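You operate a simulated robot arm through the tools that you are given. There is no shell and no other tool.

You run a simulated robot arm. Do the job below in one go: nothing can be reset, and whatever is moved stays where it is left.

Task
Clamp the blue note pad in the pad press and brush glue on its top edge.
Fine: clamp it before the glue goes on and leave it clamped. Use the brush and the glue tub; brush back in its tray, then shut the tub's lid. Leave the other note pads. Set down upright: what you pick out, brush. A coat counts when it lies all over at full strength: go over it till it gets no stronger.

The check looks at the end state, three seconds after you hand in, the way a careful person would. Anything else that was tipped, shoved, dropped, spilled or broken makes it a failure. A push-on lid holds only when it is set on centred and level and pressed home; a screw cap is set on level and turned clockwise until tight.

Robot
A 7-joint arm with a two-finger parallel gripper, fixed in place. Base frame: the origin is at the foot of the arm, x ahead of it, y to its left, z up; the work surface is at about z = 0.85. Readings come in m, rad, newtons and seconds.
Its first joint turns from -2.601 to 2.601 rad. Payload 3.5 kg.
Tool frame: the origin (TCP) lies between the finger pads and is the grasp point; the fingertips stand 0.023 m ahead of it; z points along the fingers, y is the line along which they close. Largest opening 0.094 m; finger width 0.038, thickness 0.01; the body of the gripper, 0.054 by 0.096 m, starts 0.039 m behind the TCP.
Orientation is told as [roll, pitch, yaw] about the base's x, y, z axes, in that order, counted from this pose: with the fingers straight down and closing along the base's y, the tool's x points along the base's -x, its y along +y and its z along -z.

Tools
- The arm moves only by the tool servo_tool. Its arguments are lists of equal length, an entry for each row: "jaw": the finger opening in m, from 0 to 0.094; "dp": the shift along the tool's x, y, z in units of 20 mm (1.0 is 20 mm), a list of three; "rot": the turn, a rotation vector about the tool's x, y, z in units of 4 degrees (1.0 is 4 degrees), a list of three. In form: {"jaw": [jaw, ...], "dp": [[dx, dy, dz], ...], "rot": [[wx, wy, wz], ...]}. A call has 1 to 20 rows; each row shifts and turns the commanded pose from where the row before left it, along the tool's axes as they then stand. A call with a number of a shift or a turn outside -1 to 1 is refused whole. A row lasts 0.2 s, in which the tool goes at most 0.05 m and 0.15 rad; a call with a longer step from one row to the next is refused whole, and so is a gripper value outside its range. A pose out of reach is approached as far as the arm can. The call stops where the force on the tool passes 90 N (or 10 N more than at its start, if that is more) or the arm is blocked; 0.2 s more then pass. Each finger travels about 0.153 m/s and halts on what it meets, pressing with about 39 N; the grip force reading is that of the motor and also rises with nothing between the fingers. The clock runs only during rows and for 0.2 s after the last one: add rows that do not move to give the fingers time. The reply holds the time, the measured pose of the TCP, the force on the tool along the base axes, the opening and the grip force, in the units named above and with some noise, with the torque about the TCP (base axes, N m) and any sound that the robot's microphone picked up.
- Cameras (640 x 400 px; columns grow to the right, rows downward): "scene" is fixed at [0.0492, 0.6481, 1.7314]; the picture's right is [0.86, -0.51, 0.00], its down [-0.46, -0.77, -0.44] and it looks along [0.23, 0.38, -0.90] (base axes); focal length 313 px, centre (320, 200). "wrist" rides on the gripper at [0.086, 0.016, -0.074] in the tool frame; the picture's right is [-0.18, 0.98, 0.00], its down [-0.58, -0.11, -0.81] and it looks along [-0.79, -0.15, 0.59] (tool axes); focal length 243 px, centre (320, 200). There is no depth. A picture from a camera that has moved, and an enlarged one, comes with that camera's place and axes in the base frame and with its lens.
- snapshot(camera): a new picture of that camera. The clock stands still meanwhile.
- zoom(camera, box): a new picture of the part [left, top, right, bottom] of that camera's present view, enlarged. The clock stands still meanwhile.
- sign_off(): hands the job in; it is judged then, once.

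Places have to be worked out from the pictures, the camera data and where the tool is seen. Open the gripper and draw the arm clear of the work before you hand the job in, unless the task says otherwise.

The tools are called after "Call:" as a command line: name --argument value ..., lists and objects as JSON in quotes. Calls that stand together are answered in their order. servo_tool: Moves the arm, as the interface text tells. Its arguments: {"type":"object","properties":{"jaw":{"type":"array","items":{"type":"number"}},"dp":{"type":"array","items":{"type":"array","items":{"type":"number"}}},"rot":{"type":"array","items":{"type":"array","items":{"type":"number"}}}},"required":["jaw","dp","rot"]} The other tools are called the same way: snapshot (camera) takes a picture; zoom (camera, box) takes an enlarged picture of a part of a camera's view; sign_off () hands the job in.

At the start:

```text
time: 0.0
eef_pos: [0.1343, 1.0897, 1.2015]
tool_rot: [0.0, 0.0, 0.002]
wrist_force: [-0.1, -0.6, -0.7]
moment: [-0.01, 0.01, -0.01]
grip_width: 0.0939
finger_force: 0.0
```

scene: 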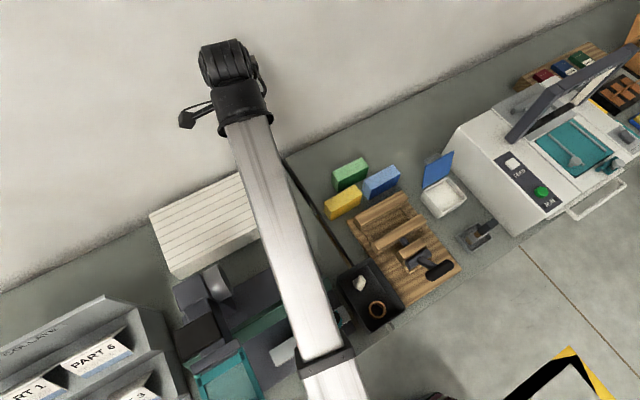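
wrist: 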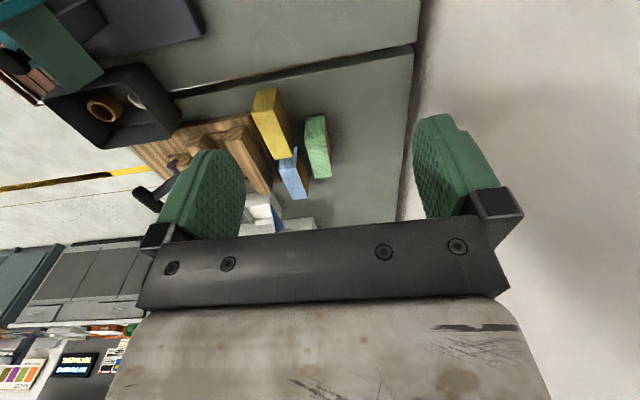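

I'll look closely at the work area before I move anything.

Call:
zoom --camera "scene" --box '[310, 140, 510, 340]'

Call:
zoom --camera "scene" --box '[340, 180, 470, 310]'

Call:
zoom --camera "wrist" --box '[100, 60, 360, 240]'

Call:
zoom --camera "scene" --box '[400, 130, 510, 260]'

```text
2.00 times, centred on (410, 240) of scene
camera zoom: at [0.0492, 0.6481, 1.7314], right [0.86, -0.51, 0.0], down [-0.46, -0.77, -0.44], along [0.23, 0.38, -0.9], focal length 625 px, centre (140, 120)
```

zoom: 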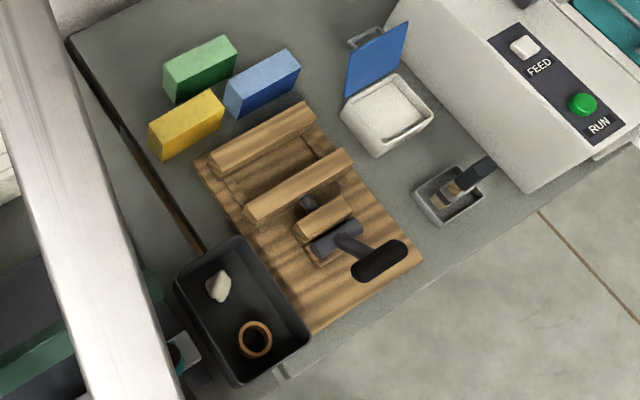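

```text
3.08 times, centred on (405, 245) of scene
camera zoom: at [0.0492, 0.6481, 1.7314], right [0.86, -0.51, 0.0], down [-0.46, -0.77, -0.44], along [0.23, 0.38, -0.9], focal length 962 px, centre (58, 62)
```

zoom: 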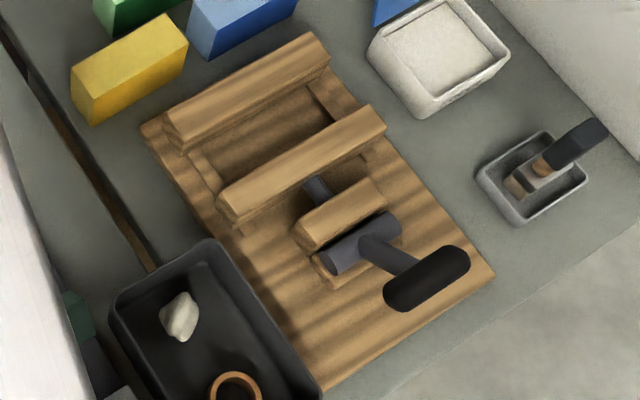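

```text
2.22 times, centred on (230, 150) of wrist
camera zoom: at [0.048, 1.1052, 1.2768], right [0.18, 0.98, 0.0], down [0.58, -0.11, 0.81], along [0.79, -0.15, -0.59], focal length 539 px, centre (520, 311)
```

zoom: 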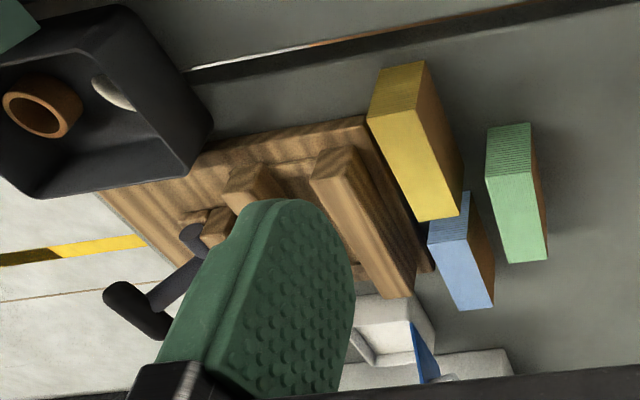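

```text
3.08 times, centred on (455, 195) of scene
camera zoom: at [0.0492, 0.6481, 1.7314], right [0.86, -0.51, 0.0], down [-0.46, -0.77, -0.44], along [0.23, 0.38, -0.9], focal length 962 px, centre (-95, 215)
```

zoom: 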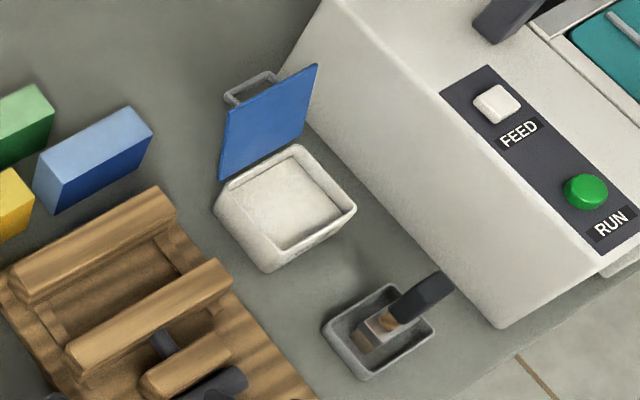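

Zooming in more on the pads and the press.

Call:
zoom --camera "scene" --box '[315, 145, 415, 225]'

Call:
zoom --camera "wrist" --box '[240, 75, 350, 210]'

Call:
zoom --camera "scene" --box '[390, 220, 470, 290]'

Call:
zoom --camera "scene" --box '[440, 200, 510, 260]'

Call:
zoom --camera "scene" --box '[410, 140, 480, 230]'

```text
5.00 times, centred on (365, 185) of scene
camera zoom: at [0.0492, 0.6481, 1.7314], right [0.86, -0.51, 0.0], down [-0.46, -0.77, -0.44], along [0.23, 0.38, -0.9], focal length 1563 px, centre (95, 275)
```

zoom: 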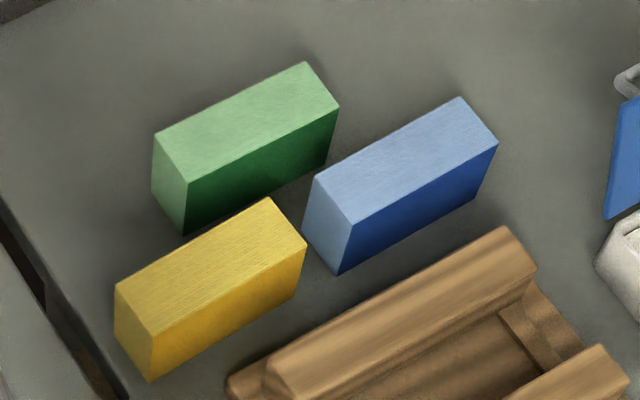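

```text
2.96 times, centred on (295, 142) of wrist
camera zoom: at [0.048, 1.1052, 1.2768], right [0.18, 0.98, 0.0], down [0.58, -0.11, 0.81], along [0.79, -0.15, -0.59], focal length 719 px, centre (394, 370)
```

zoom: 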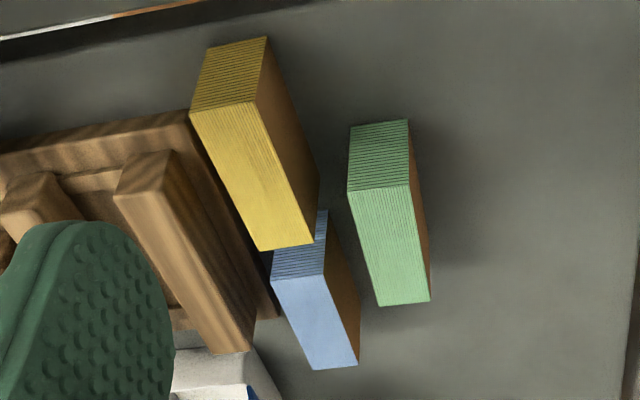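

```text
5.71 times, centred on (430, 255) of scene
camera zoom: at [0.0492, 0.6481, 1.7314], right [0.86, -0.51, 0.0], down [-0.46, -0.77, -0.44], along [0.23, 0.38, -0.9], focal length 1786 px, centre (-309, -114)
```

zoom: 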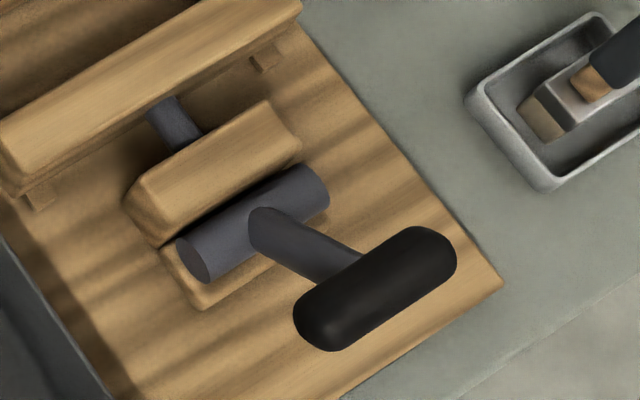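

```text
6.67 times, centred on (475, 230) of scene
camera zoom: at [0.0492, 0.6481, 1.7314], right [0.86, -0.51, 0.0], down [-0.46, -0.77, -0.44], along [0.23, 0.38, -0.9], focal length 2084 px, centre (-713, 0)
```

zoom: 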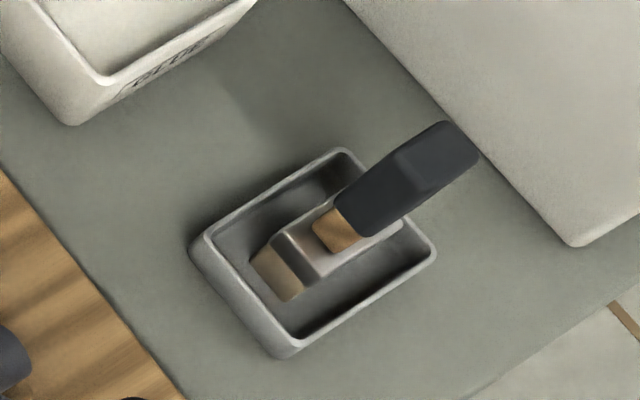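

```text
4.44 times, centred on (445, 185) of scene
camera zoom: at [0.0492, 0.6481, 1.7314], right [0.86, -0.51, 0.0], down [-0.46, -0.77, -0.44], along [0.23, 0.38, -0.9], focal length 1389 px, centre (-236, 267)
```

zoom: 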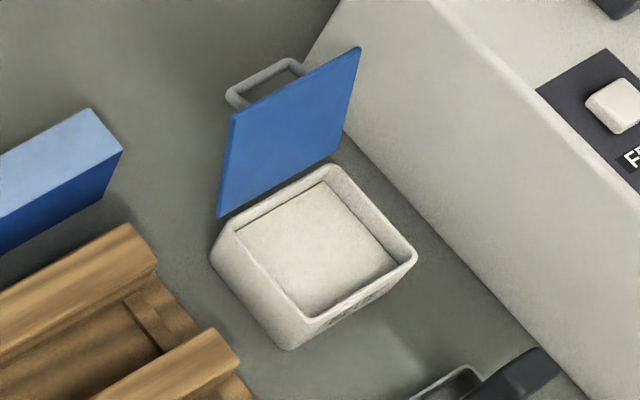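

The pads are laid out along x. Blue is about x 0.405–0.513, y 0.942–0.979, and 0.068 high. The press board is at x 0.31–0.50, y 0.63–0.92. I'll move the gripper nearer, staying high, to get a second view from the wrist camera.

Call:
servo_tool --jaw '[0.094, 0.094, 0.094, 0.094, 0.094, 0.094, 0.094, 0.094]' --dp '[[-1, -1, 0.3], [-1, -1, 0.3], [-1, -1, 0.3], [-1, -1, 0.3], [-1, -1, 0.3], [-1, -1, 0.3], [-1, -1, 0.3], [-1, -1, 0.3]]' --rot '[[0, 0, 0], [0, 0, 0], [0, 0, 0], [0, 0, 0], [0, 0, 0], [0, 0, 0], [0, 0, 0], [0, 0, 0]]'

Call:
snapshot --camera "wrist"

Call:
snapshot --camera "scene"

```text
time: 1.8
eef_pos: [0.2943, 0.9293, 1.1532]
tool_rot: [0.001, 0.0, 0.002]
wrist_force: [0.2, 0.3, -0.2]
moment: [0.0, -0.02, 0.01]
grip_width: 0.094
finger_force: 0.0
```

```text
taken
camera wrist: at [0.2079, 0.9459, 1.2283], right [0.18, 0.98, 0.0], down [0.58, -0.11, 0.81], along [0.79, -0.15, -0.59], focal length 243 px, centre (320, 200)
```

wrist: 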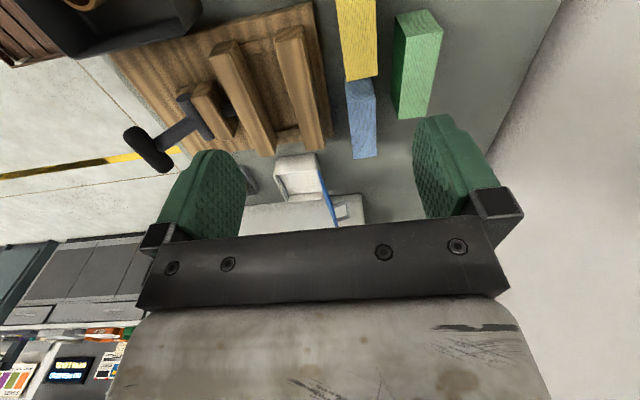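

```text
taken
```

scene: 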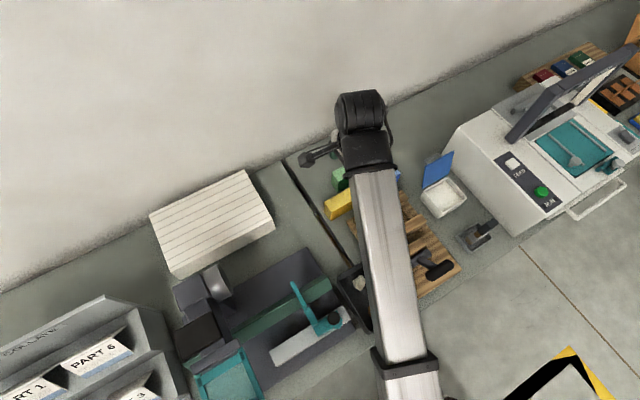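

Call:
zoom --camera "wrist" --box '[110, 0, 350, 180]'

Call:
zoom --camera "wrist" --box '[230, 100, 400, 230]'

```text
2.22 times, centred on (230, 90) of wrist
camera zoom: at [0.2079, 0.9459, 1.2283], right [0.18, 0.98, 0.0], down [0.58, -0.11, 0.81], along [0.79, -0.15, -0.59], focal length 539 px, centre (520, 444)
```

zoom: 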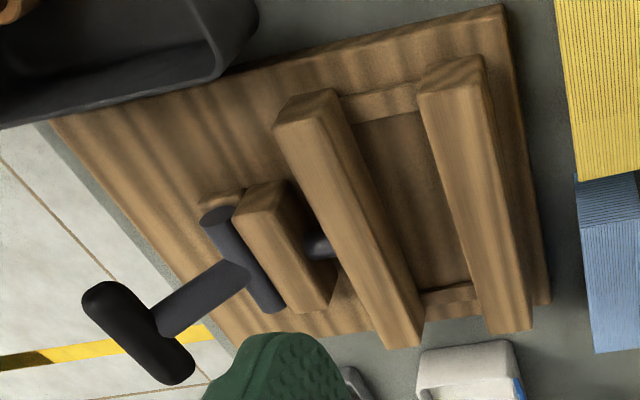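

```text
3.08 times, centred on (315, 165) of wrist
camera zoom: at [0.2079, 0.9459, 1.2283], right [0.18, 0.98, 0.0], down [0.58, -0.11, 0.81], along [0.79, -0.15, -0.59], focal length 746 px, centre (335, 308)
```

zoom: 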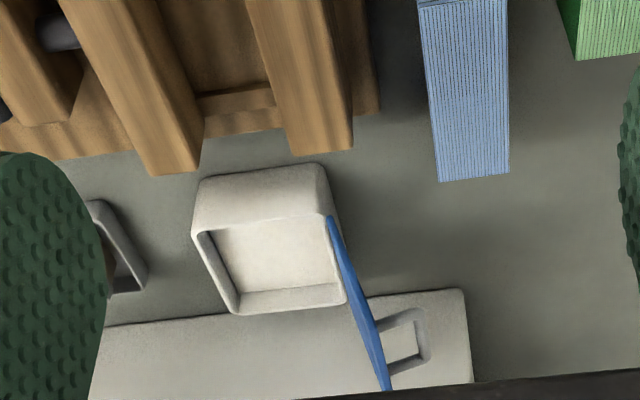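

The gap between the press jaws runs from about y 0.812 to 0.867, with jaw tops at about z 0.909. The lever grip is near (0.399, 0.656, 0.962). It pivots on an x-axis cylinder near (0.398, 0.711, 0.90). Next I'll move above the blue pad, staying high, to test reach.

Call:
servo_tool --jaw '[0.075, 0.075, 0.075, 0.075, 0.075, 0.075, 0.075, 0.075, 0.075, 0.075]' --dp '[[-0.825, 0.19, 0.6], [-0.825, 0.19, 0.6], [-0.825, 0.19, 0.6], [-0.825, 0.19, 0.6], [-0.825, 0.19, 0.6], [-0.825, 0.19, 0.6], [-0.825, 0.19, 0.6], [-0.825, 0.19, 0.6], [-0.825, 0.19, 0.6], [-0.825, 0.19, 0.6]]' --rot '[[0, 0, 0], [0, 0, 0], [0, 0, 0], [0, 0, 0], [0, 0, 0], [0, 0, 0], [0, 0, 0], [0, 0, 0], [0, 0, 0], [0, 0, 0]]'

Call:
snapshot --camera "wrist"

Call:
snapshot --camera "scene"

```text
time: 4.0
eef_pos: [0.4605, 0.9668, 1.0349]
tool_rot: [0.0, 0.0, 0.001]
wrist_force: [-0.5, -0.7, 0.9]
moment: [-0.02, 0.0, -0.03]
grip_width: 0.0749
finger_force: 0.1
```

```text
taken
camera wrist: at [0.3727, 0.9832, 1.1091], right [0.18, 0.98, 0.0], down [0.58, -0.11, 0.81], along [0.79, -0.15, -0.59], focal length 243 px, centre (320, 200)
```

wrist: 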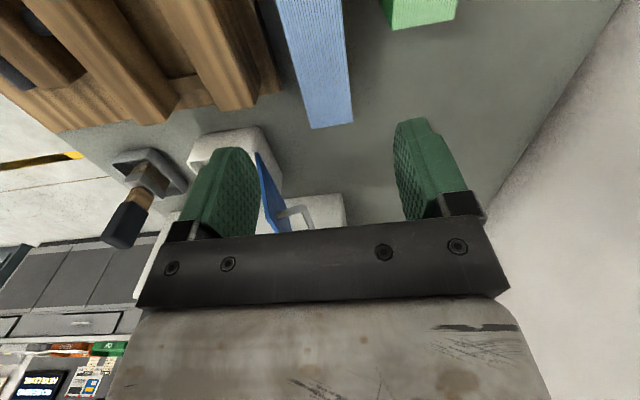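

```text
taken
```

scene: 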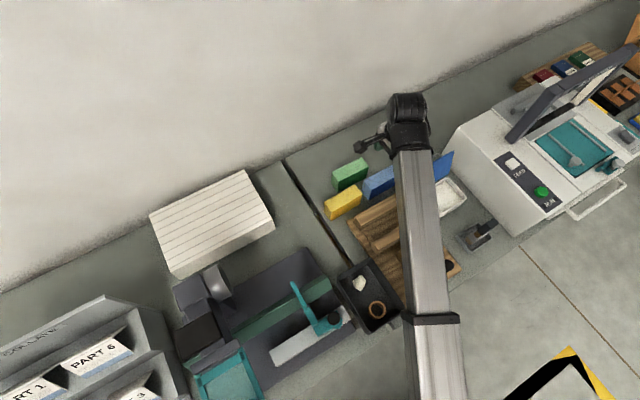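

The arm reached this pose. The wrist view puts the blue pad at y 0.949–0.989 with its top at z 0.918, so the gripper is centred on it. I'm descending so the fingertips straddle the top ~20 mm of the pad.

Call:
servo_tool --jaw '[0.072, 0.072, 0.072, 0.072, 0.072, 0.072, 0.072, 0.072, 0.072]' --dp '[[0, 0.1, 0.75], [0, 0, 0.75], [0, 0, 0.75], [0, 0, 0.75], [0, 0, 0.75], [0, 0, 0.75], [0, 0, 0.75], [0, 0, 0.4], [0, 0, 0]]' --rot '[[0, 0, 0], [0, 0, 0], [0, 0, 0], [0, 0, 0], [0, 0, 0], [0, 0, 0], [0, 0, 0], [0, 0, 0], [0, 0, 0]]'

Call:
snapshot --camera "wrist"

Call:
snapshot --camera "scene"

```text
time: 6.0
eef_pos: [0.4587, 0.9693, 0.9219]
tool_rot: [0.001, 0.0, 0.0]
wrist_force: [1.6, 0.0, 7.3]
moment: [0.37, 0.13, -0.01]
grip_width: 0.0719
finger_force: 0.2
```

```text
taken
camera wrist: at [0.3727, 0.9849, 0.9965], right [0.18, 0.98, 0.0], down [0.58, -0.11, 0.81], along [0.79, -0.15, -0.59], focal length 243 px, centre (320, 200)
```

wrist: 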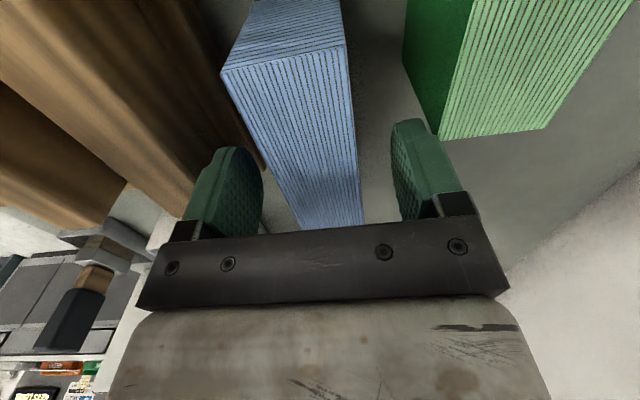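

```text
taken
```

scene: 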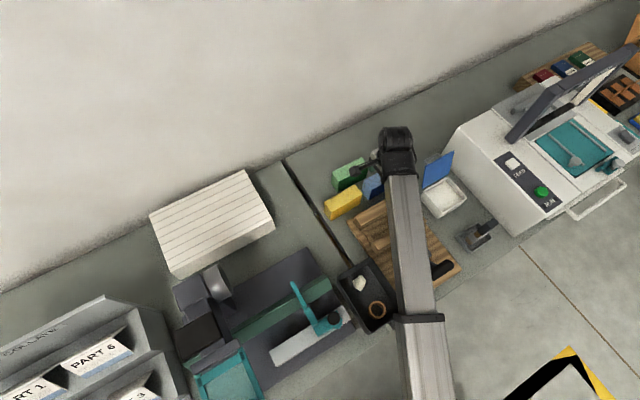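

There's a 7 N upward force with a moment that points to the +y finger, which is probably touching the green pad's corner. I'll lift at once, narrow the opening, shift +x and look before trying again.

Call:
servo_tool --jaw '[0.072, 0.072, 0.072, 0.056, 0.056]' --dp '[[0, 0, -0.5], [0, 0, -0.5], [0, 0, -0.5], [-0.5, 0, 0], [0, 0, 0]]' --rot '[[0, 0, 0], [0, 0, 0], [0, 0, 0], [0, 0, 0], [0, 0, 0]]'

Call:
snapshot --camera "wrist"

Call:
zoom --camera "scene" --box '[315, 145, 415, 225]'

```text
time: 7.2
eef_pos: [0.4691, 0.9702, 0.9507]
tool_rot: [-0.001, 0.0, -0.001]
wrist_force: [-0.7, 0.4, 0.1]
moment: [-0.02, -0.02, 0.02]
grip_width: 0.0559
finger_force: 0.1
```

```text
taken
camera wrist: at [0.383, 0.9846, 1.0257], right [0.18, 0.98, 0.0], down [0.58, -0.11, 0.81], along [0.79, -0.15, -0.59], focal length 243 px, centre (320, 200)
```

wrist: 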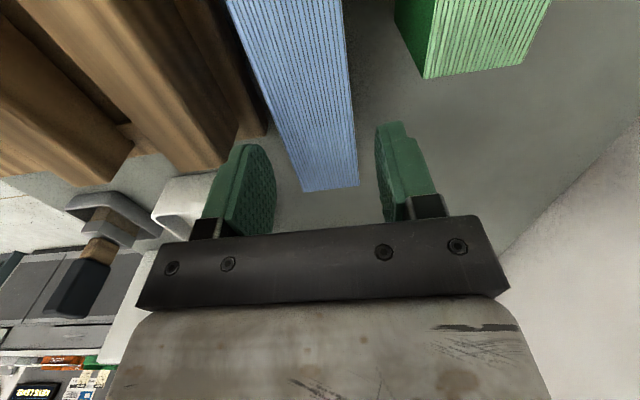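

```text
5.00 times, centred on (365, 185) of scene
camera zoom: at [0.0492, 0.6481, 1.7314], right [0.86, -0.51, 0.0], down [-0.46, -0.77, -0.44], along [0.23, 0.38, -0.9], focal length 1563 px, centre (95, 275)
```

zoom: 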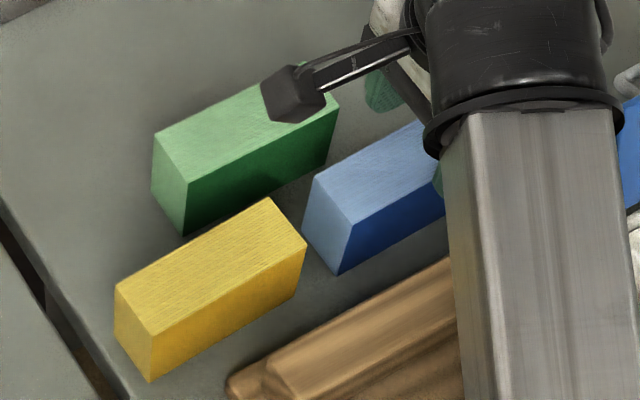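

The green pad hasn't moved. The gripper is now narrower and 10 mm farther +x, so it should clear green. Descending again with small steps.

Call:
servo_tool --jaw '[0.056, 0.056, 0.056, 0.056, 0.056]' --dp '[[0, 0, 0.3], [0, 0, 0.3], [0, 0, 0.4], [0, 0, 0.45], [0, 0, 0]]' --rot '[[0, 0, 0], [0, 0, 0], [0, 0, 0], [0, 0, 0], [0, 0, 0]]'

Call:
snapshot --camera "wrist"

```text
time: 8.4
eef_pos: [0.4698, 0.9692, 0.9213]
tool_rot: [0.001, 0.0, 0.002]
wrist_force: [0.0, 0.3, 0.0]
moment: [0.01, 0.0, 0.02]
grip_width: 0.0561
finger_force: 0.0
```

```text
taken
camera wrist: at [0.383, 0.985, 0.9964], right [0.18, 0.98, 0.0], down [0.58, -0.11, 0.81], along [0.79, -0.15, -0.59], focal length 243 px, centre (320, 200)
```

wrist: 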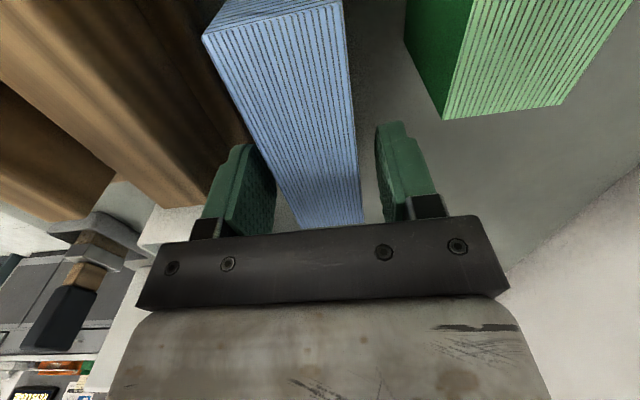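

There's no contact force this time. I'm closing on the pad.

Call:
servo_tool --jaw '[0.05, 0.045, 0.038, 0.03, 0.03, 0.03]' --dp '[[0, 0, 0], [0, 0, 0], [0, 0, 0], [0, 0, 0], [0, 0, 0], [0, 0, 0]]' --rot '[[0, 0, 0], [0, 0, 0], [0, 0, 0], [0, 0, 0], [0, 0, 0], [0, 0, 0]]'

Call:
snapshot --camera "wrist"

```text
time: 9.8
eef_pos: [0.4696, 0.9694, 0.9217]
tool_rot: [0.002, 0.0, -0.001]
wrist_force: [0.9, 0.7, 1.9]
moment: [0.06, 0.08, -0.01]
grip_width: 0.0396
finger_force: 39.0
```

```text
taken
camera wrist: at [0.383, 0.985, 0.9965], right [0.18, 0.98, 0.0], down [0.58, -0.11, 0.81], along [0.79, -0.15, -0.59], focal length 243 px, centre (320, 200)
```

wrist: 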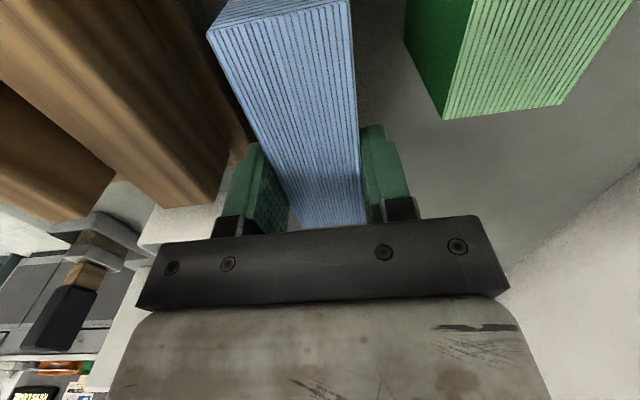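

The grip is firm at 0.0396 m. Lifting straight up.

Call:
servo_tool --jaw '[0.03, 0.03, 0.03, 0.03, 0.03, 0.03, 0.03]' --dp '[[0, 0, -0.4], [0, 0, -0.8], [0, 0, -1], [0, 0, -1], [0, 0, -1], [0, 0, -0.8], [0, 0, 0]]' --rot '[[0, 0, 0], [0, 0, 0], [0, 0, 0], [0, 0, 0], [0, 0, 0], [0, 0, 0], [0, 0, 0]]'

Call:
snapshot --camera "wrist"

Call:
snapshot --camera "scene"

```text
time: 11.4
eef_pos: [0.4686, 0.9692, 1.0214]
tool_rot: [-0.001, 0.0, 0.001]
wrist_force: [-0.1, -1.2, -1.6]
moment: [0.03, 0.01, -0.03]
grip_width: 0.0396
finger_force: 38.9
```

```text
taken
camera wrist: at [0.3826, 0.985, 1.0971], right [0.18, 0.98, 0.0], down [0.58, -0.11, 0.81], along [0.79, -0.15, -0.59], focal length 243 px, centre (320, 200)
```

wrist: 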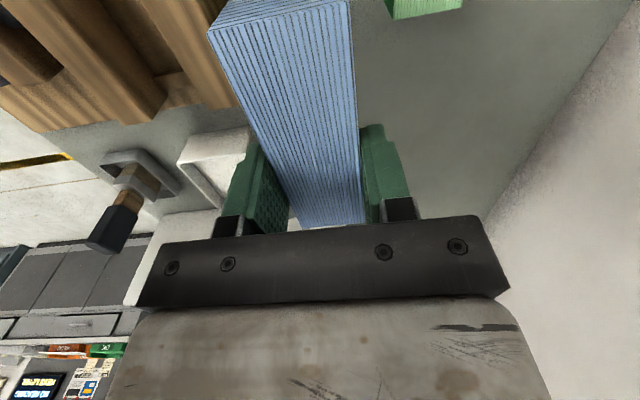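

```text
taken
```

scene: 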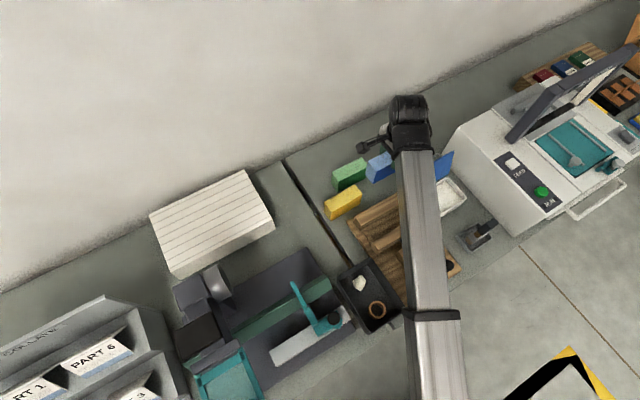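

The pad is held cleanly, and its centre is about 11 mm to −x of the TCP. Moving over the press gap while staying high.

Call:
servo_tool --jaw '[0.03, 0.03, 0.03, 0.03, 0.03, 0.03, 0.03, 0.03]' --dp '[[0.4, -0.88, 0], [0.4, -0.88, 0], [0.4, -0.88, 0], [0.4, -0.88, 0], [0.4, -0.88, 0], [0.4, -0.88, 0], [0.4, -0.88, 0], [0, 0, 0]]' --rot '[[0, 0, 0], [0, 0, 0], [0, 0, 0], [0, 0, 0], [0, 0, 0], [0, 0, 0], [0, 0, 0], [0, 0, 0]]'

Call:
snapshot --camera "wrist"

Call:
zoom --camera "scene" --box '[310, 160, 470, 300]'

```text
time: 13.2
eef_pos: [0.4139, 0.8467, 1.0221]
tool_rot: [-0.002, -0.001, 0.0]
wrist_force: [-0.5, -0.2, -1.2]
moment: [0.02, -0.03, -0.05]
grip_width: 0.0397
finger_force: 38.6
```

```text
taken
camera wrist: at [0.327, 0.8615, 1.0972], right [0.18, 0.98, 0.0], down [0.58, -0.11, 0.81], along [0.79, -0.15, -0.59], focal length 243 px, centre (320, 200)
```

wrist: 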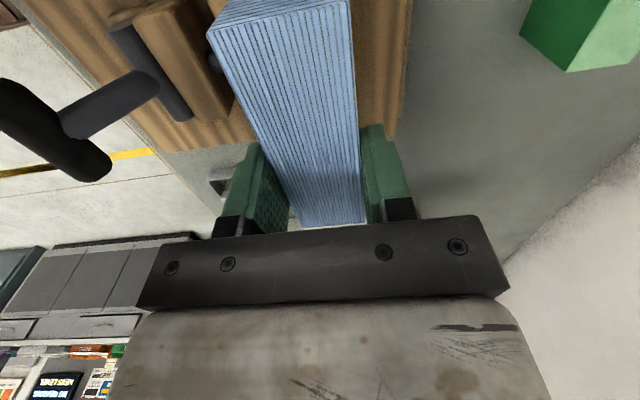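

```text
2.86 times, centred on (390, 230) of scene
camera zoom: at [0.0492, 0.6481, 1.7314], right [0.86, -0.51, 0.0], down [-0.46, -0.77, -0.44], along [0.23, 0.38, -0.9], focal length 893 px, centre (120, 114)
```

zoom: 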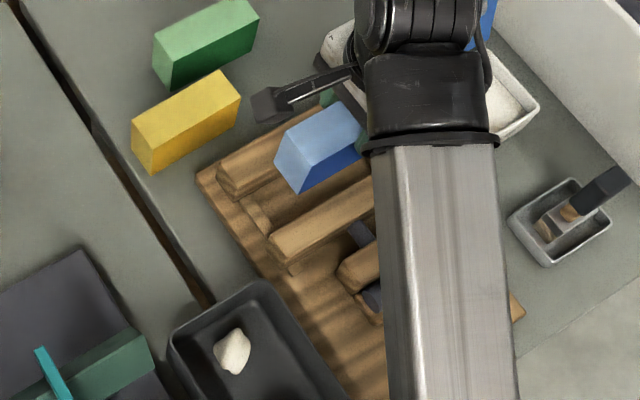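

Call:
zoom --camera "scene" --box '[350, 185, 420, 250]'

Call:
zoom --camera "wrist" --box '[180, 0, 440, 150]'

```text
6.15 times, centred on (385, 218) of scene
camera zoom: at [0.0492, 0.6481, 1.7314], right [0.86, -0.51, 0.0], down [-0.46, -0.77, -0.44], along [0.23, 0.38, -0.9], focal length 1924 px, centre (-80, 92)
```

zoom: 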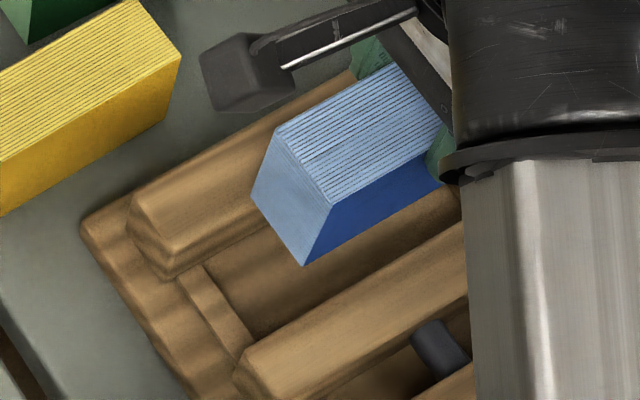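

```text
2.46 times, centred on (310, 75) of wrist
camera zoom: at [0.327, 0.8615, 1.0972], right [0.18, 0.98, 0.0], down [0.58, -0.11, 0.81], along [0.79, -0.15, -0.59], focal length 597 px, centre (345, 508)
```

zoom: 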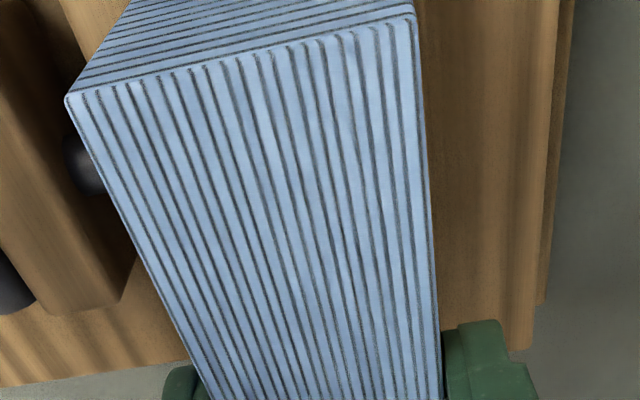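

The pad corner's predicted and seen positions agree within about 3 mm. I'll set the TCP to about x 0.411, y 0.845 and lower most of the way, with the pad clearing both jaws by about 5 mm.

Call:
servo_tool --jaw '[0.03, 0.03, 0.03, 0.03, 0.03, 0.03, 0.03]' --dp '[[0.15, -0.1, 0], [0, 0, 0.7], [0, 0, 0.7], [0, 0, 0.7], [0, 0, 0.7], [0, 0, 0.5], [0, 0, 0]]' --rot '[[0, 0, 0], [0, 0, 0], [0, 0, 0], [0, 0, 0], [0, 0, 0], [0, 0, 0], [0, 0, 0]]'

Call:
snapshot --camera "wrist"

Call:
zoom --camera "scene" --box '[350, 185, 420, 250]'

```text
time: 14.8
eef_pos: [0.4104, 0.8432, 0.9555]
tool_rot: [0.0, 0.001, 0.0]
wrist_force: [-0.3, 0.5, -1.0]
moment: [-0.01, -0.03, -0.01]
grip_width: 0.0396
finger_force: 38.7
```

```text
taken
camera wrist: at [0.3239, 0.8595, 1.0306], right [0.18, 0.98, 0.0], down [0.58, -0.11, 0.81], along [0.79, -0.15, -0.59], focal length 243 px, centre (320, 200)
```

wrist: 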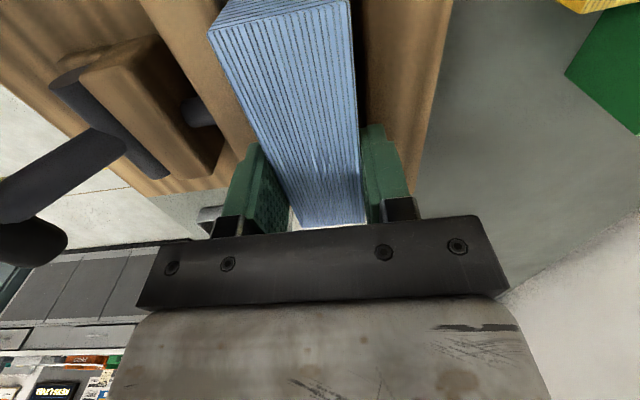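

```text
6.15 times, centred on (385, 218) of scene
camera zoom: at [0.0492, 0.6481, 1.7314], right [0.86, -0.51, 0.0], down [-0.46, -0.77, -0.44], along [0.23, 0.38, -0.9], focal length 1924 px, centre (-80, 92)
```

zoom: 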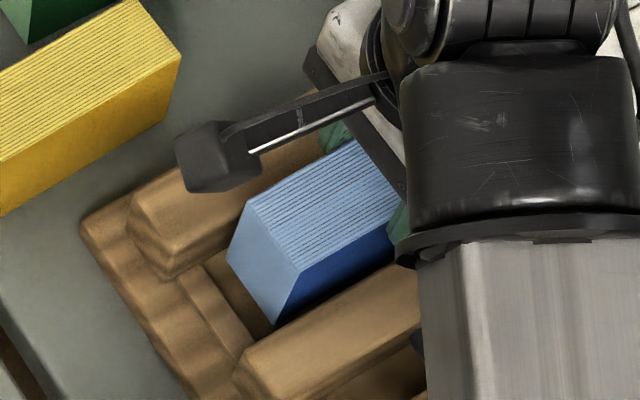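

The pad sits between the jaws with clearance on both sides. I'm lowering in small steps and watching the force.

Call:
servo_tool --jaw '[0.03, 0.03, 0.03, 0.03]' --dp '[[0, 0, 0.2], [0, 0, 0.2], [0, 0, 0.1], [0, 0, 0]]' --rot '[[0, 0, 0], [0, 0, 0], [0, 0, 0], [0, 0, 0]]'

```text
time: 15.8
eef_pos: [0.4112, 0.8444, 0.9451]
tool_rot: [0.0, 0.0, 0.0]
wrist_force: [0.2, -0.4, -1.4]
moment: [0.05, 0.0, 0.0]
grip_width: 0.0395
finger_force: 39.1
```

Call:
servo_tool --jaw '[0.03, 0.03, 0.03]' --dp '[[0, 0, 0.1], [0, 0, 0.1], [0, 0, 0]]' --rot '[[0, 0, 0], [0, 0, 0], [0, 0, 0]]'

```text
time: 16.6
eef_pos: [0.41, 0.8428, 0.9417]
tool_rot: [0.0, 0.0, 0.0]
wrist_force: [0.7, -0.2, -1.8]
moment: [0.0, -0.01, 0.02]
grip_width: 0.0396
finger_force: 39.4
```

There's no contact yet, with the pad bottom at about z 0.870. Continuing down 3 mm.

Call:
servo_tool --jaw '[0.03, 0.03, 0.03]' --dp '[[0, 0, 0.08], [0, 0, 0.08], [0, 0, 0]]' --rot '[[0, 0, 0], [0, 0, 0], [0, 0, 0]]'

Call:
zoom --camera "wrist" --box '[180, 0, 460, 230]'

```text
time: 17.4
eef_pos: [0.411, 0.8432, 0.9405]
tool_rot: [0.003, 0.0, 0.0]
wrist_force: [-1.1, -0.7, 30.5]
moment: [-0.03, 0.0, 0.02]
grip_width: 0.0401
finger_force: 39.0
```

```text
1.74 times, centred on (320, 115) of wrist
camera zoom: at [0.3242, 0.8592, 1.0151], right [0.18, 0.98, 0.0], down [0.58, -0.11, 0.81], along [0.79, -0.15, -0.59], focal length 422 px, centre (320, 348)
```

zoom: 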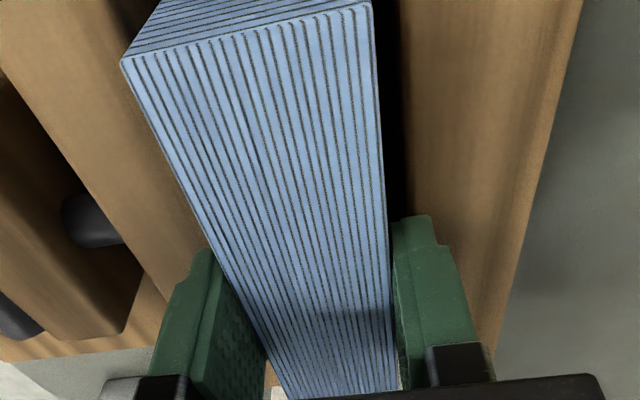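

A 30 N contact with almost no moment suggests the pad is on the press floor. I'll ease off the downward push, then open slightly and watch whether the pad drops.

Call:
servo_tool --jaw '[0.03, 0.03, 0.036, 0.041, 0.045, 0.048, 0.048, 0.048]' --dp '[[0, 0, -0.06], [0, 0, 0], [0, 0, 0], [0, 0, 0], [0, 0, 0], [0, 0, 0], [0, 0, 0], [0, 0, 0]]' --rot '[[0, 0, 0], [0, 0, 0], [0, 0, 0], [0, 0, 0], [0, 0, 0], [0, 0, 0], [0, 0, 0], [0, 0, 0]]'

Call:
zoom --camera "wrist" --box '[180, 0, 460, 230]'

Call:
zoom --camera "scene" --box '[350, 185, 420, 250]'

```text
time: 19.2
eef_pos: [0.4104, 0.8429, 0.9408]
tool_rot: [-0.001, 0.002, -0.001]
wrist_force: [0.0, 0.2, -0.5]
moment: [-0.02, 0.01, 0.03]
grip_width: 0.0478
finger_force: 0.1
```

```text
1.74 times, centred on (320, 115) of wrist
camera zoom: at [0.3243, 0.8598, 1.0149], right [0.18, 0.98, 0.0], down [0.58, -0.11, 0.81], along [0.79, -0.15, -0.59], focal length 422 px, centre (320, 348)
```

zoom: 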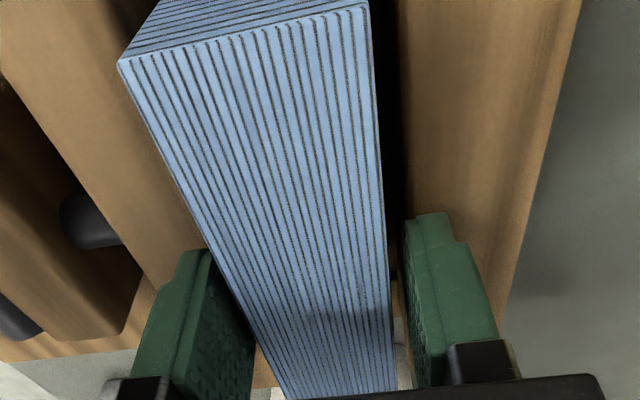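

```text
6.15 times, centred on (385, 218) of scene
camera zoom: at [0.0492, 0.6481, 1.7314], right [0.86, -0.51, 0.0], down [-0.46, -0.77, -0.44], along [0.23, 0.38, -0.9], focal length 1924 px, centre (-80, 92)
```

zoom: 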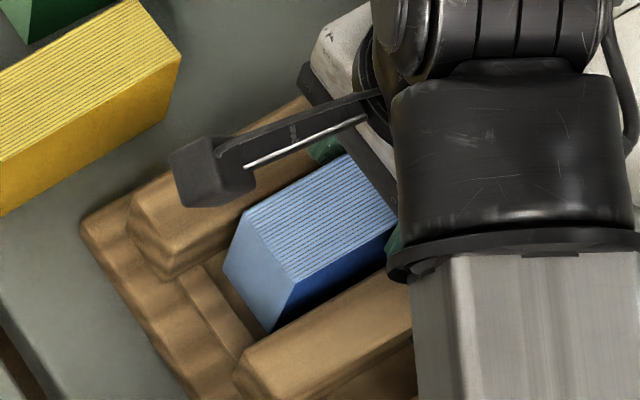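

The pad stood still when I released it: no force, same position. I'm rising clear, then moving to look at the lever from the −x side.

Call:
servo_tool --jaw '[0.048, 0.048, 0.048, 0.048, 0.048, 0.048, 0.048, 0.048, 0.048, 0.048, 0.048, 0.048, 0.048, 0.048]' --dp '[[0, 0, -0.5], [0, 0, -0.8], [0, 0, -1], [0, 0, -1], [0, 0, -1], [0, 0, -1], [0, 0, -0.7], [1, -1, 0], [1, -1, 0], [1, -1, 0], [1, -1, 0], [1, -1, 0], [1, -1, 0], [0, -1, 0]]' --rot '[[0, 0, 0], [0, 0, 0], [0, 0, 0], [0, 0, 0], [0, 0, 0], [0, 0, 0], [0, 0, 0], [0, 0, 0], [0, 0, 0], [0, 0, 0], [0, 0, 0], [0, 0, 0], [0, 0, 0], [0, 0, 0]]'

Call:
snapshot --camera "wrist"

Call:
snapshot --camera "scene"

```text
time: 22.2
eef_pos: [0.2903, 0.7031, 1.0602]
tool_rot: [0.0, 0.001, 0.0]
wrist_force: [0.5, 0.5, 0.4]
moment: [-0.01, -0.04, -0.02]
grip_width: 0.0478
finger_force: 0.0
```

```text
taken
camera wrist: at [0.2032, 0.7193, 1.1352], right [0.18, 0.98, 0.0], down [0.58, -0.11, 0.81], along [0.79, -0.15, -0.59], focal length 243 px, centre (320, 200)
```

wrist: 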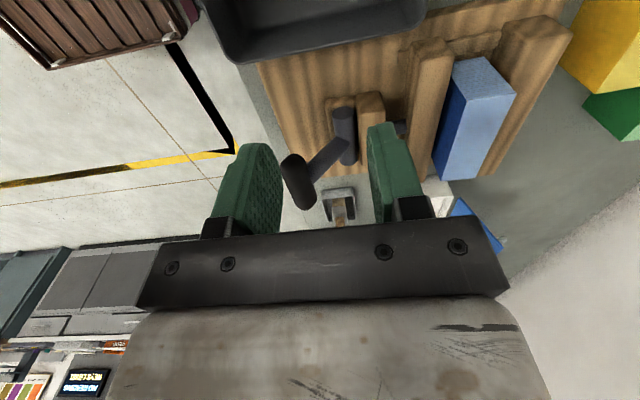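

```text
taken
```

scene: 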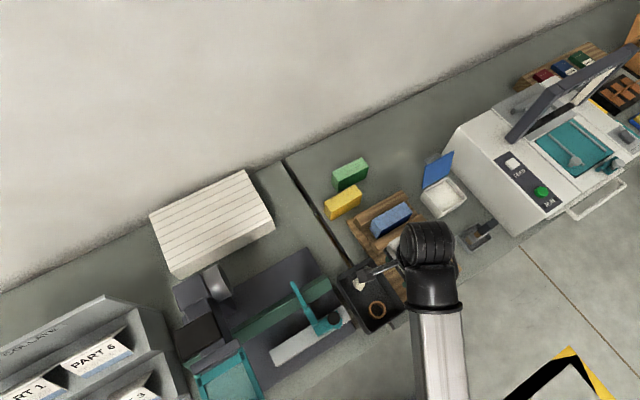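

Call:
zoom --camera "wrist" --box '[240, 40, 540, 230]'

Call:
zoom --camera "scene" --box '[340, 180, 440, 260]'

```text
2.11 times, centred on (390, 135) of wrist
camera zoom: at [0.2032, 0.7193, 1.1352], right [0.18, 0.98, 0.0], down [0.58, -0.11, 0.81], along [0.79, -0.15, -0.59], focal length 511 px, centre (173, 337)
```

zoom: 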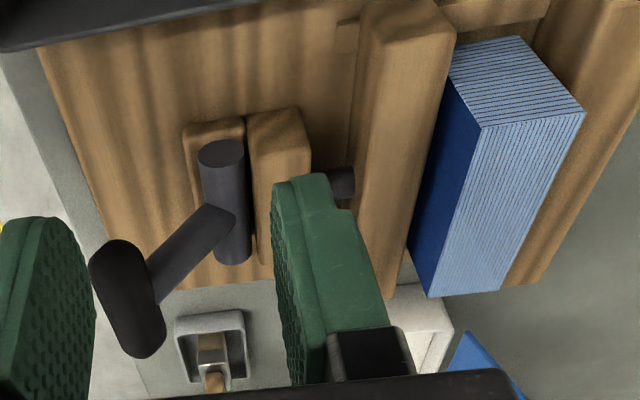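

```text
5.00 times, centred on (390, 220) of scene
camera zoom: at [0.0492, 0.6481, 1.7314], right [0.86, -0.51, 0.0], down [-0.46, -0.77, -0.44], along [0.23, 0.38, -0.9], focal length 1563 px, centre (-30, 100)
```

zoom: 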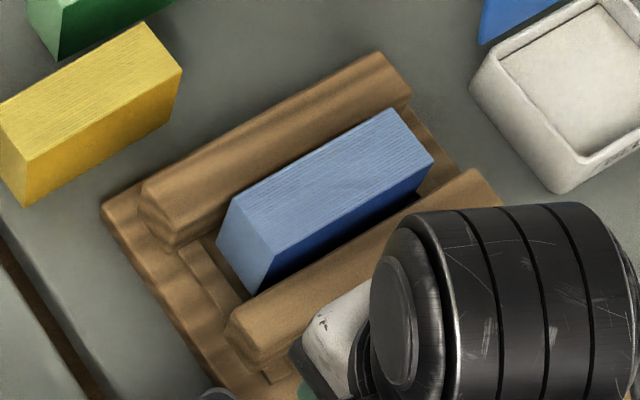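

The pad stands square in the gap. The lever points about 45° outward and up (−y, +z), with its grip along x. I'll fork the free +x end of the grip loosely between the fingers, clear of the rod, so I can swing it either way. First I go above it.

Call:
servo_tool --jaw '[0.06, 0.06, 0.06, 0.06, 0.06, 0.06, 0.06, 0.06, 0.06, 0.06, 0.06]' --dp '[[-0.9, -0.28, 0], [-0.9, -0.28, 0], [-0.9, -0.28, 0], [-0.9, -0.28, 0], [-0.9, -0.28, 0], [-0.9, -0.28, 0], [-0.9, -0.28, 0], [-0.9, -0.28, 0], [0, 0, 1], [0, 0, 0.8], [0, 0, 0]]' --rot '[[0, 0, 0], [0, 0, 0], [0, 0, 0], [0, 0, 0], [0, 0, 0], [0, 0, 0], [0, 0, 0], [0, 0, 0], [0, 0, 0], [0, 0, 0], [0, 0, 0]]'

Call:
snapshot --camera "wrist"

Call:
zoom --camera "scene" --box '[340, 180, 500, 300]'

```text
time: 24.6
eef_pos: [0.4341, 0.659, 1.0237]
tool_rot: [0.0, -0.001, 0.003]
wrist_force: [0.1, -0.5, 0.2]
moment: [-0.02, 0.03, -0.01]
grip_width: 0.0598
finger_force: 0.1
```

```text
taken
camera wrist: at [0.3483, 0.675, 1.0989], right [0.18, 0.98, 0.0], down [0.58, -0.11, 0.81], along [0.79, -0.15, -0.59], focal length 243 px, centre (320, 200)
```

wrist: 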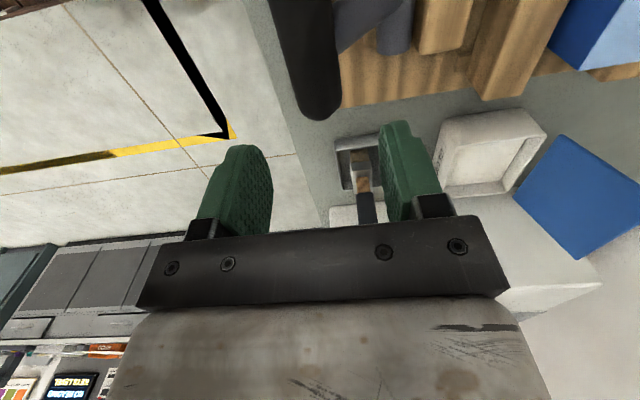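

```text
3.33 times, centred on (420, 240) of scene
camera zoom: at [0.0492, 0.6481, 1.7314], right [0.86, -0.51, 0.0], down [-0.46, -0.77, -0.44], along [0.23, 0.38, -0.9], focal length 1042 px, centre (-13, 67)
```

zoom: 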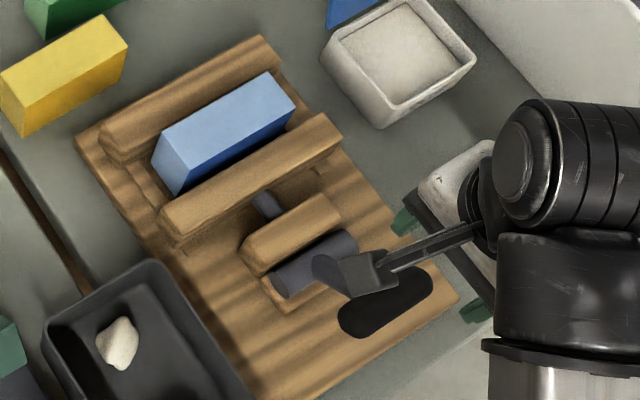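

The grip's +x end shows at about x 0.437, y 0.659, right below the fingers. Lowering the open fork around it.

Call:
servo_tool --jaw '[0.06, 0.06, 0.06, 0.06, 0.06, 0.06]' --dp '[[0, 0, 0.6], [0, 0, 0.6], [0, 0, 0.6], [0, 0, 0.5], [0, 0, 0.5], [0, 0, 0]]' --rot '[[0, 0, 0], [0, 0, 0], [0, 0, 0], [0, 0, 0], [0, 0, 0], [0, 0, 0]]'

Call:
snapshot --camera "wrist"

Call:
zoom --camera "scene" --box '[340, 180, 500, 300]'

```text
time: 26.0
eef_pos: [0.4351, 0.6577, 0.9682]
tool_rot: [0.0, 0.002, 0.001]
wrist_force: [-0.4, -0.1, -0.2]
moment: [0.01, -0.02, -0.04]
grip_width: 0.0598
finger_force: 0.1
```

```text
taken
camera wrist: at [0.3477, 0.6748, 1.0426], right [0.18, 0.98, 0.0], down [0.58, -0.11, 0.81], along [0.79, -0.15, -0.59], focal length 243 px, centre (320, 200)
```

wrist: 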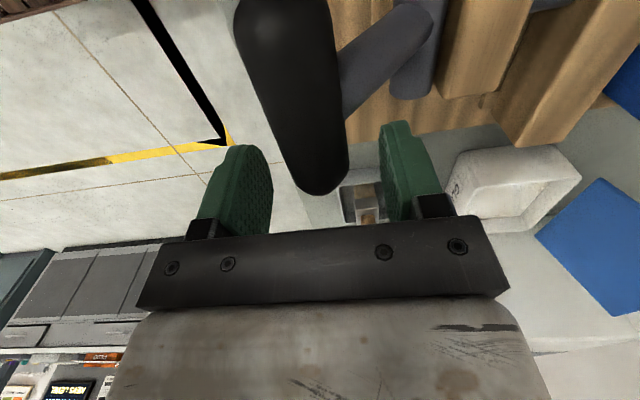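

```text
3.33 times, centred on (420, 240) of scene
camera zoom: at [0.0492, 0.6481, 1.7314], right [0.86, -0.51, 0.0], down [-0.46, -0.77, -0.44], along [0.23, 0.38, -0.9], focal length 1042 px, centre (-13, 67)
```

zoom: 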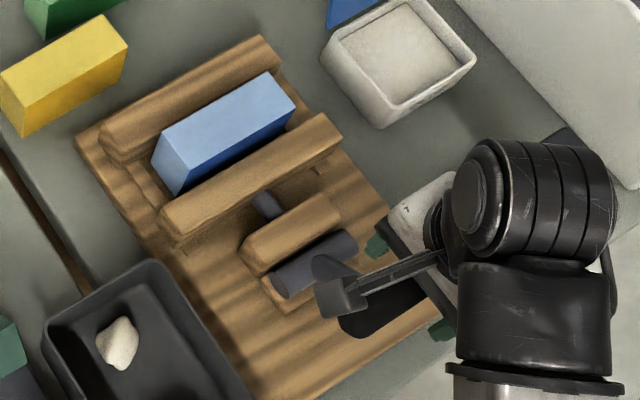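

The grip end sits between the fingers. I'm narrowing to a loose fork and nudging 15 mm toward +y and up along the arc, watching the force and the moving jaw.

Call:
servo_tool --jaw '[0.05, 0.042, 0.036, 0.036, 0.036, 0.036, 0.036, 0.036, 0.036]' --dp '[[0, 0, 0], [0, 0, 0], [0, 0, 0], [0, 0.25, -0.1], [0, 0.25, -0.1], [0, 0.25, -0.1], [0, 0.25, -0.1], [0, 0, 0], [0, 0, 0]]' --rot '[[0, 0, 0], [0, 0, 0], [0, 0, 0], [0, 0, 0], [0, 0, 0], [0, 0, 0], [0, 0, 0], [0, 0, 0], [0, 0, 0]]'

Call:
zoom --camera "scene" --box '[340, 180, 500, 300]'

Call:
snapshot --camera "wrist"

```text
time: 28.0
eef_pos: [0.4348, 0.676, 0.9789]
tool_rot: [-0.008, 0.0, -0.001]
wrist_force: [-2.6, -58.9, 11.2]
moment: [-1.09, -0.4, 1.06]
grip_width: 0.0627
finger_force: 29.6
```

```text
3.33 times, centred on (420, 240) of scene
camera zoom: at [0.0492, 0.6481, 1.7314], right [0.86, -0.51, 0.0], down [-0.46, -0.77, -0.44], along [0.23, 0.38, -0.9], focal length 1042 px, centre (-13, 67)
```

zoom: 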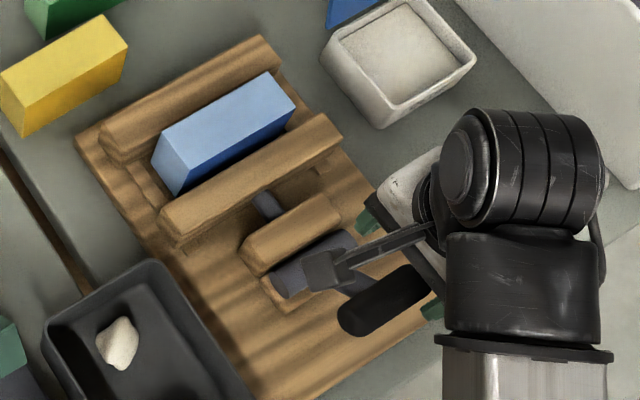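

```text
taken
camera wrist: at [0.3473, 0.6917, 1.0542], right [0.19, 0.98, -0.01], down [0.58, -0.1, 0.81], along [0.79, -0.16, -0.59], focal length 243 px, centre (320, 200)
```

wrist: 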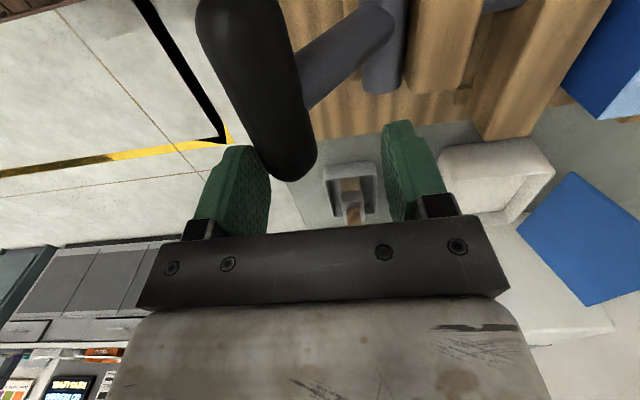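

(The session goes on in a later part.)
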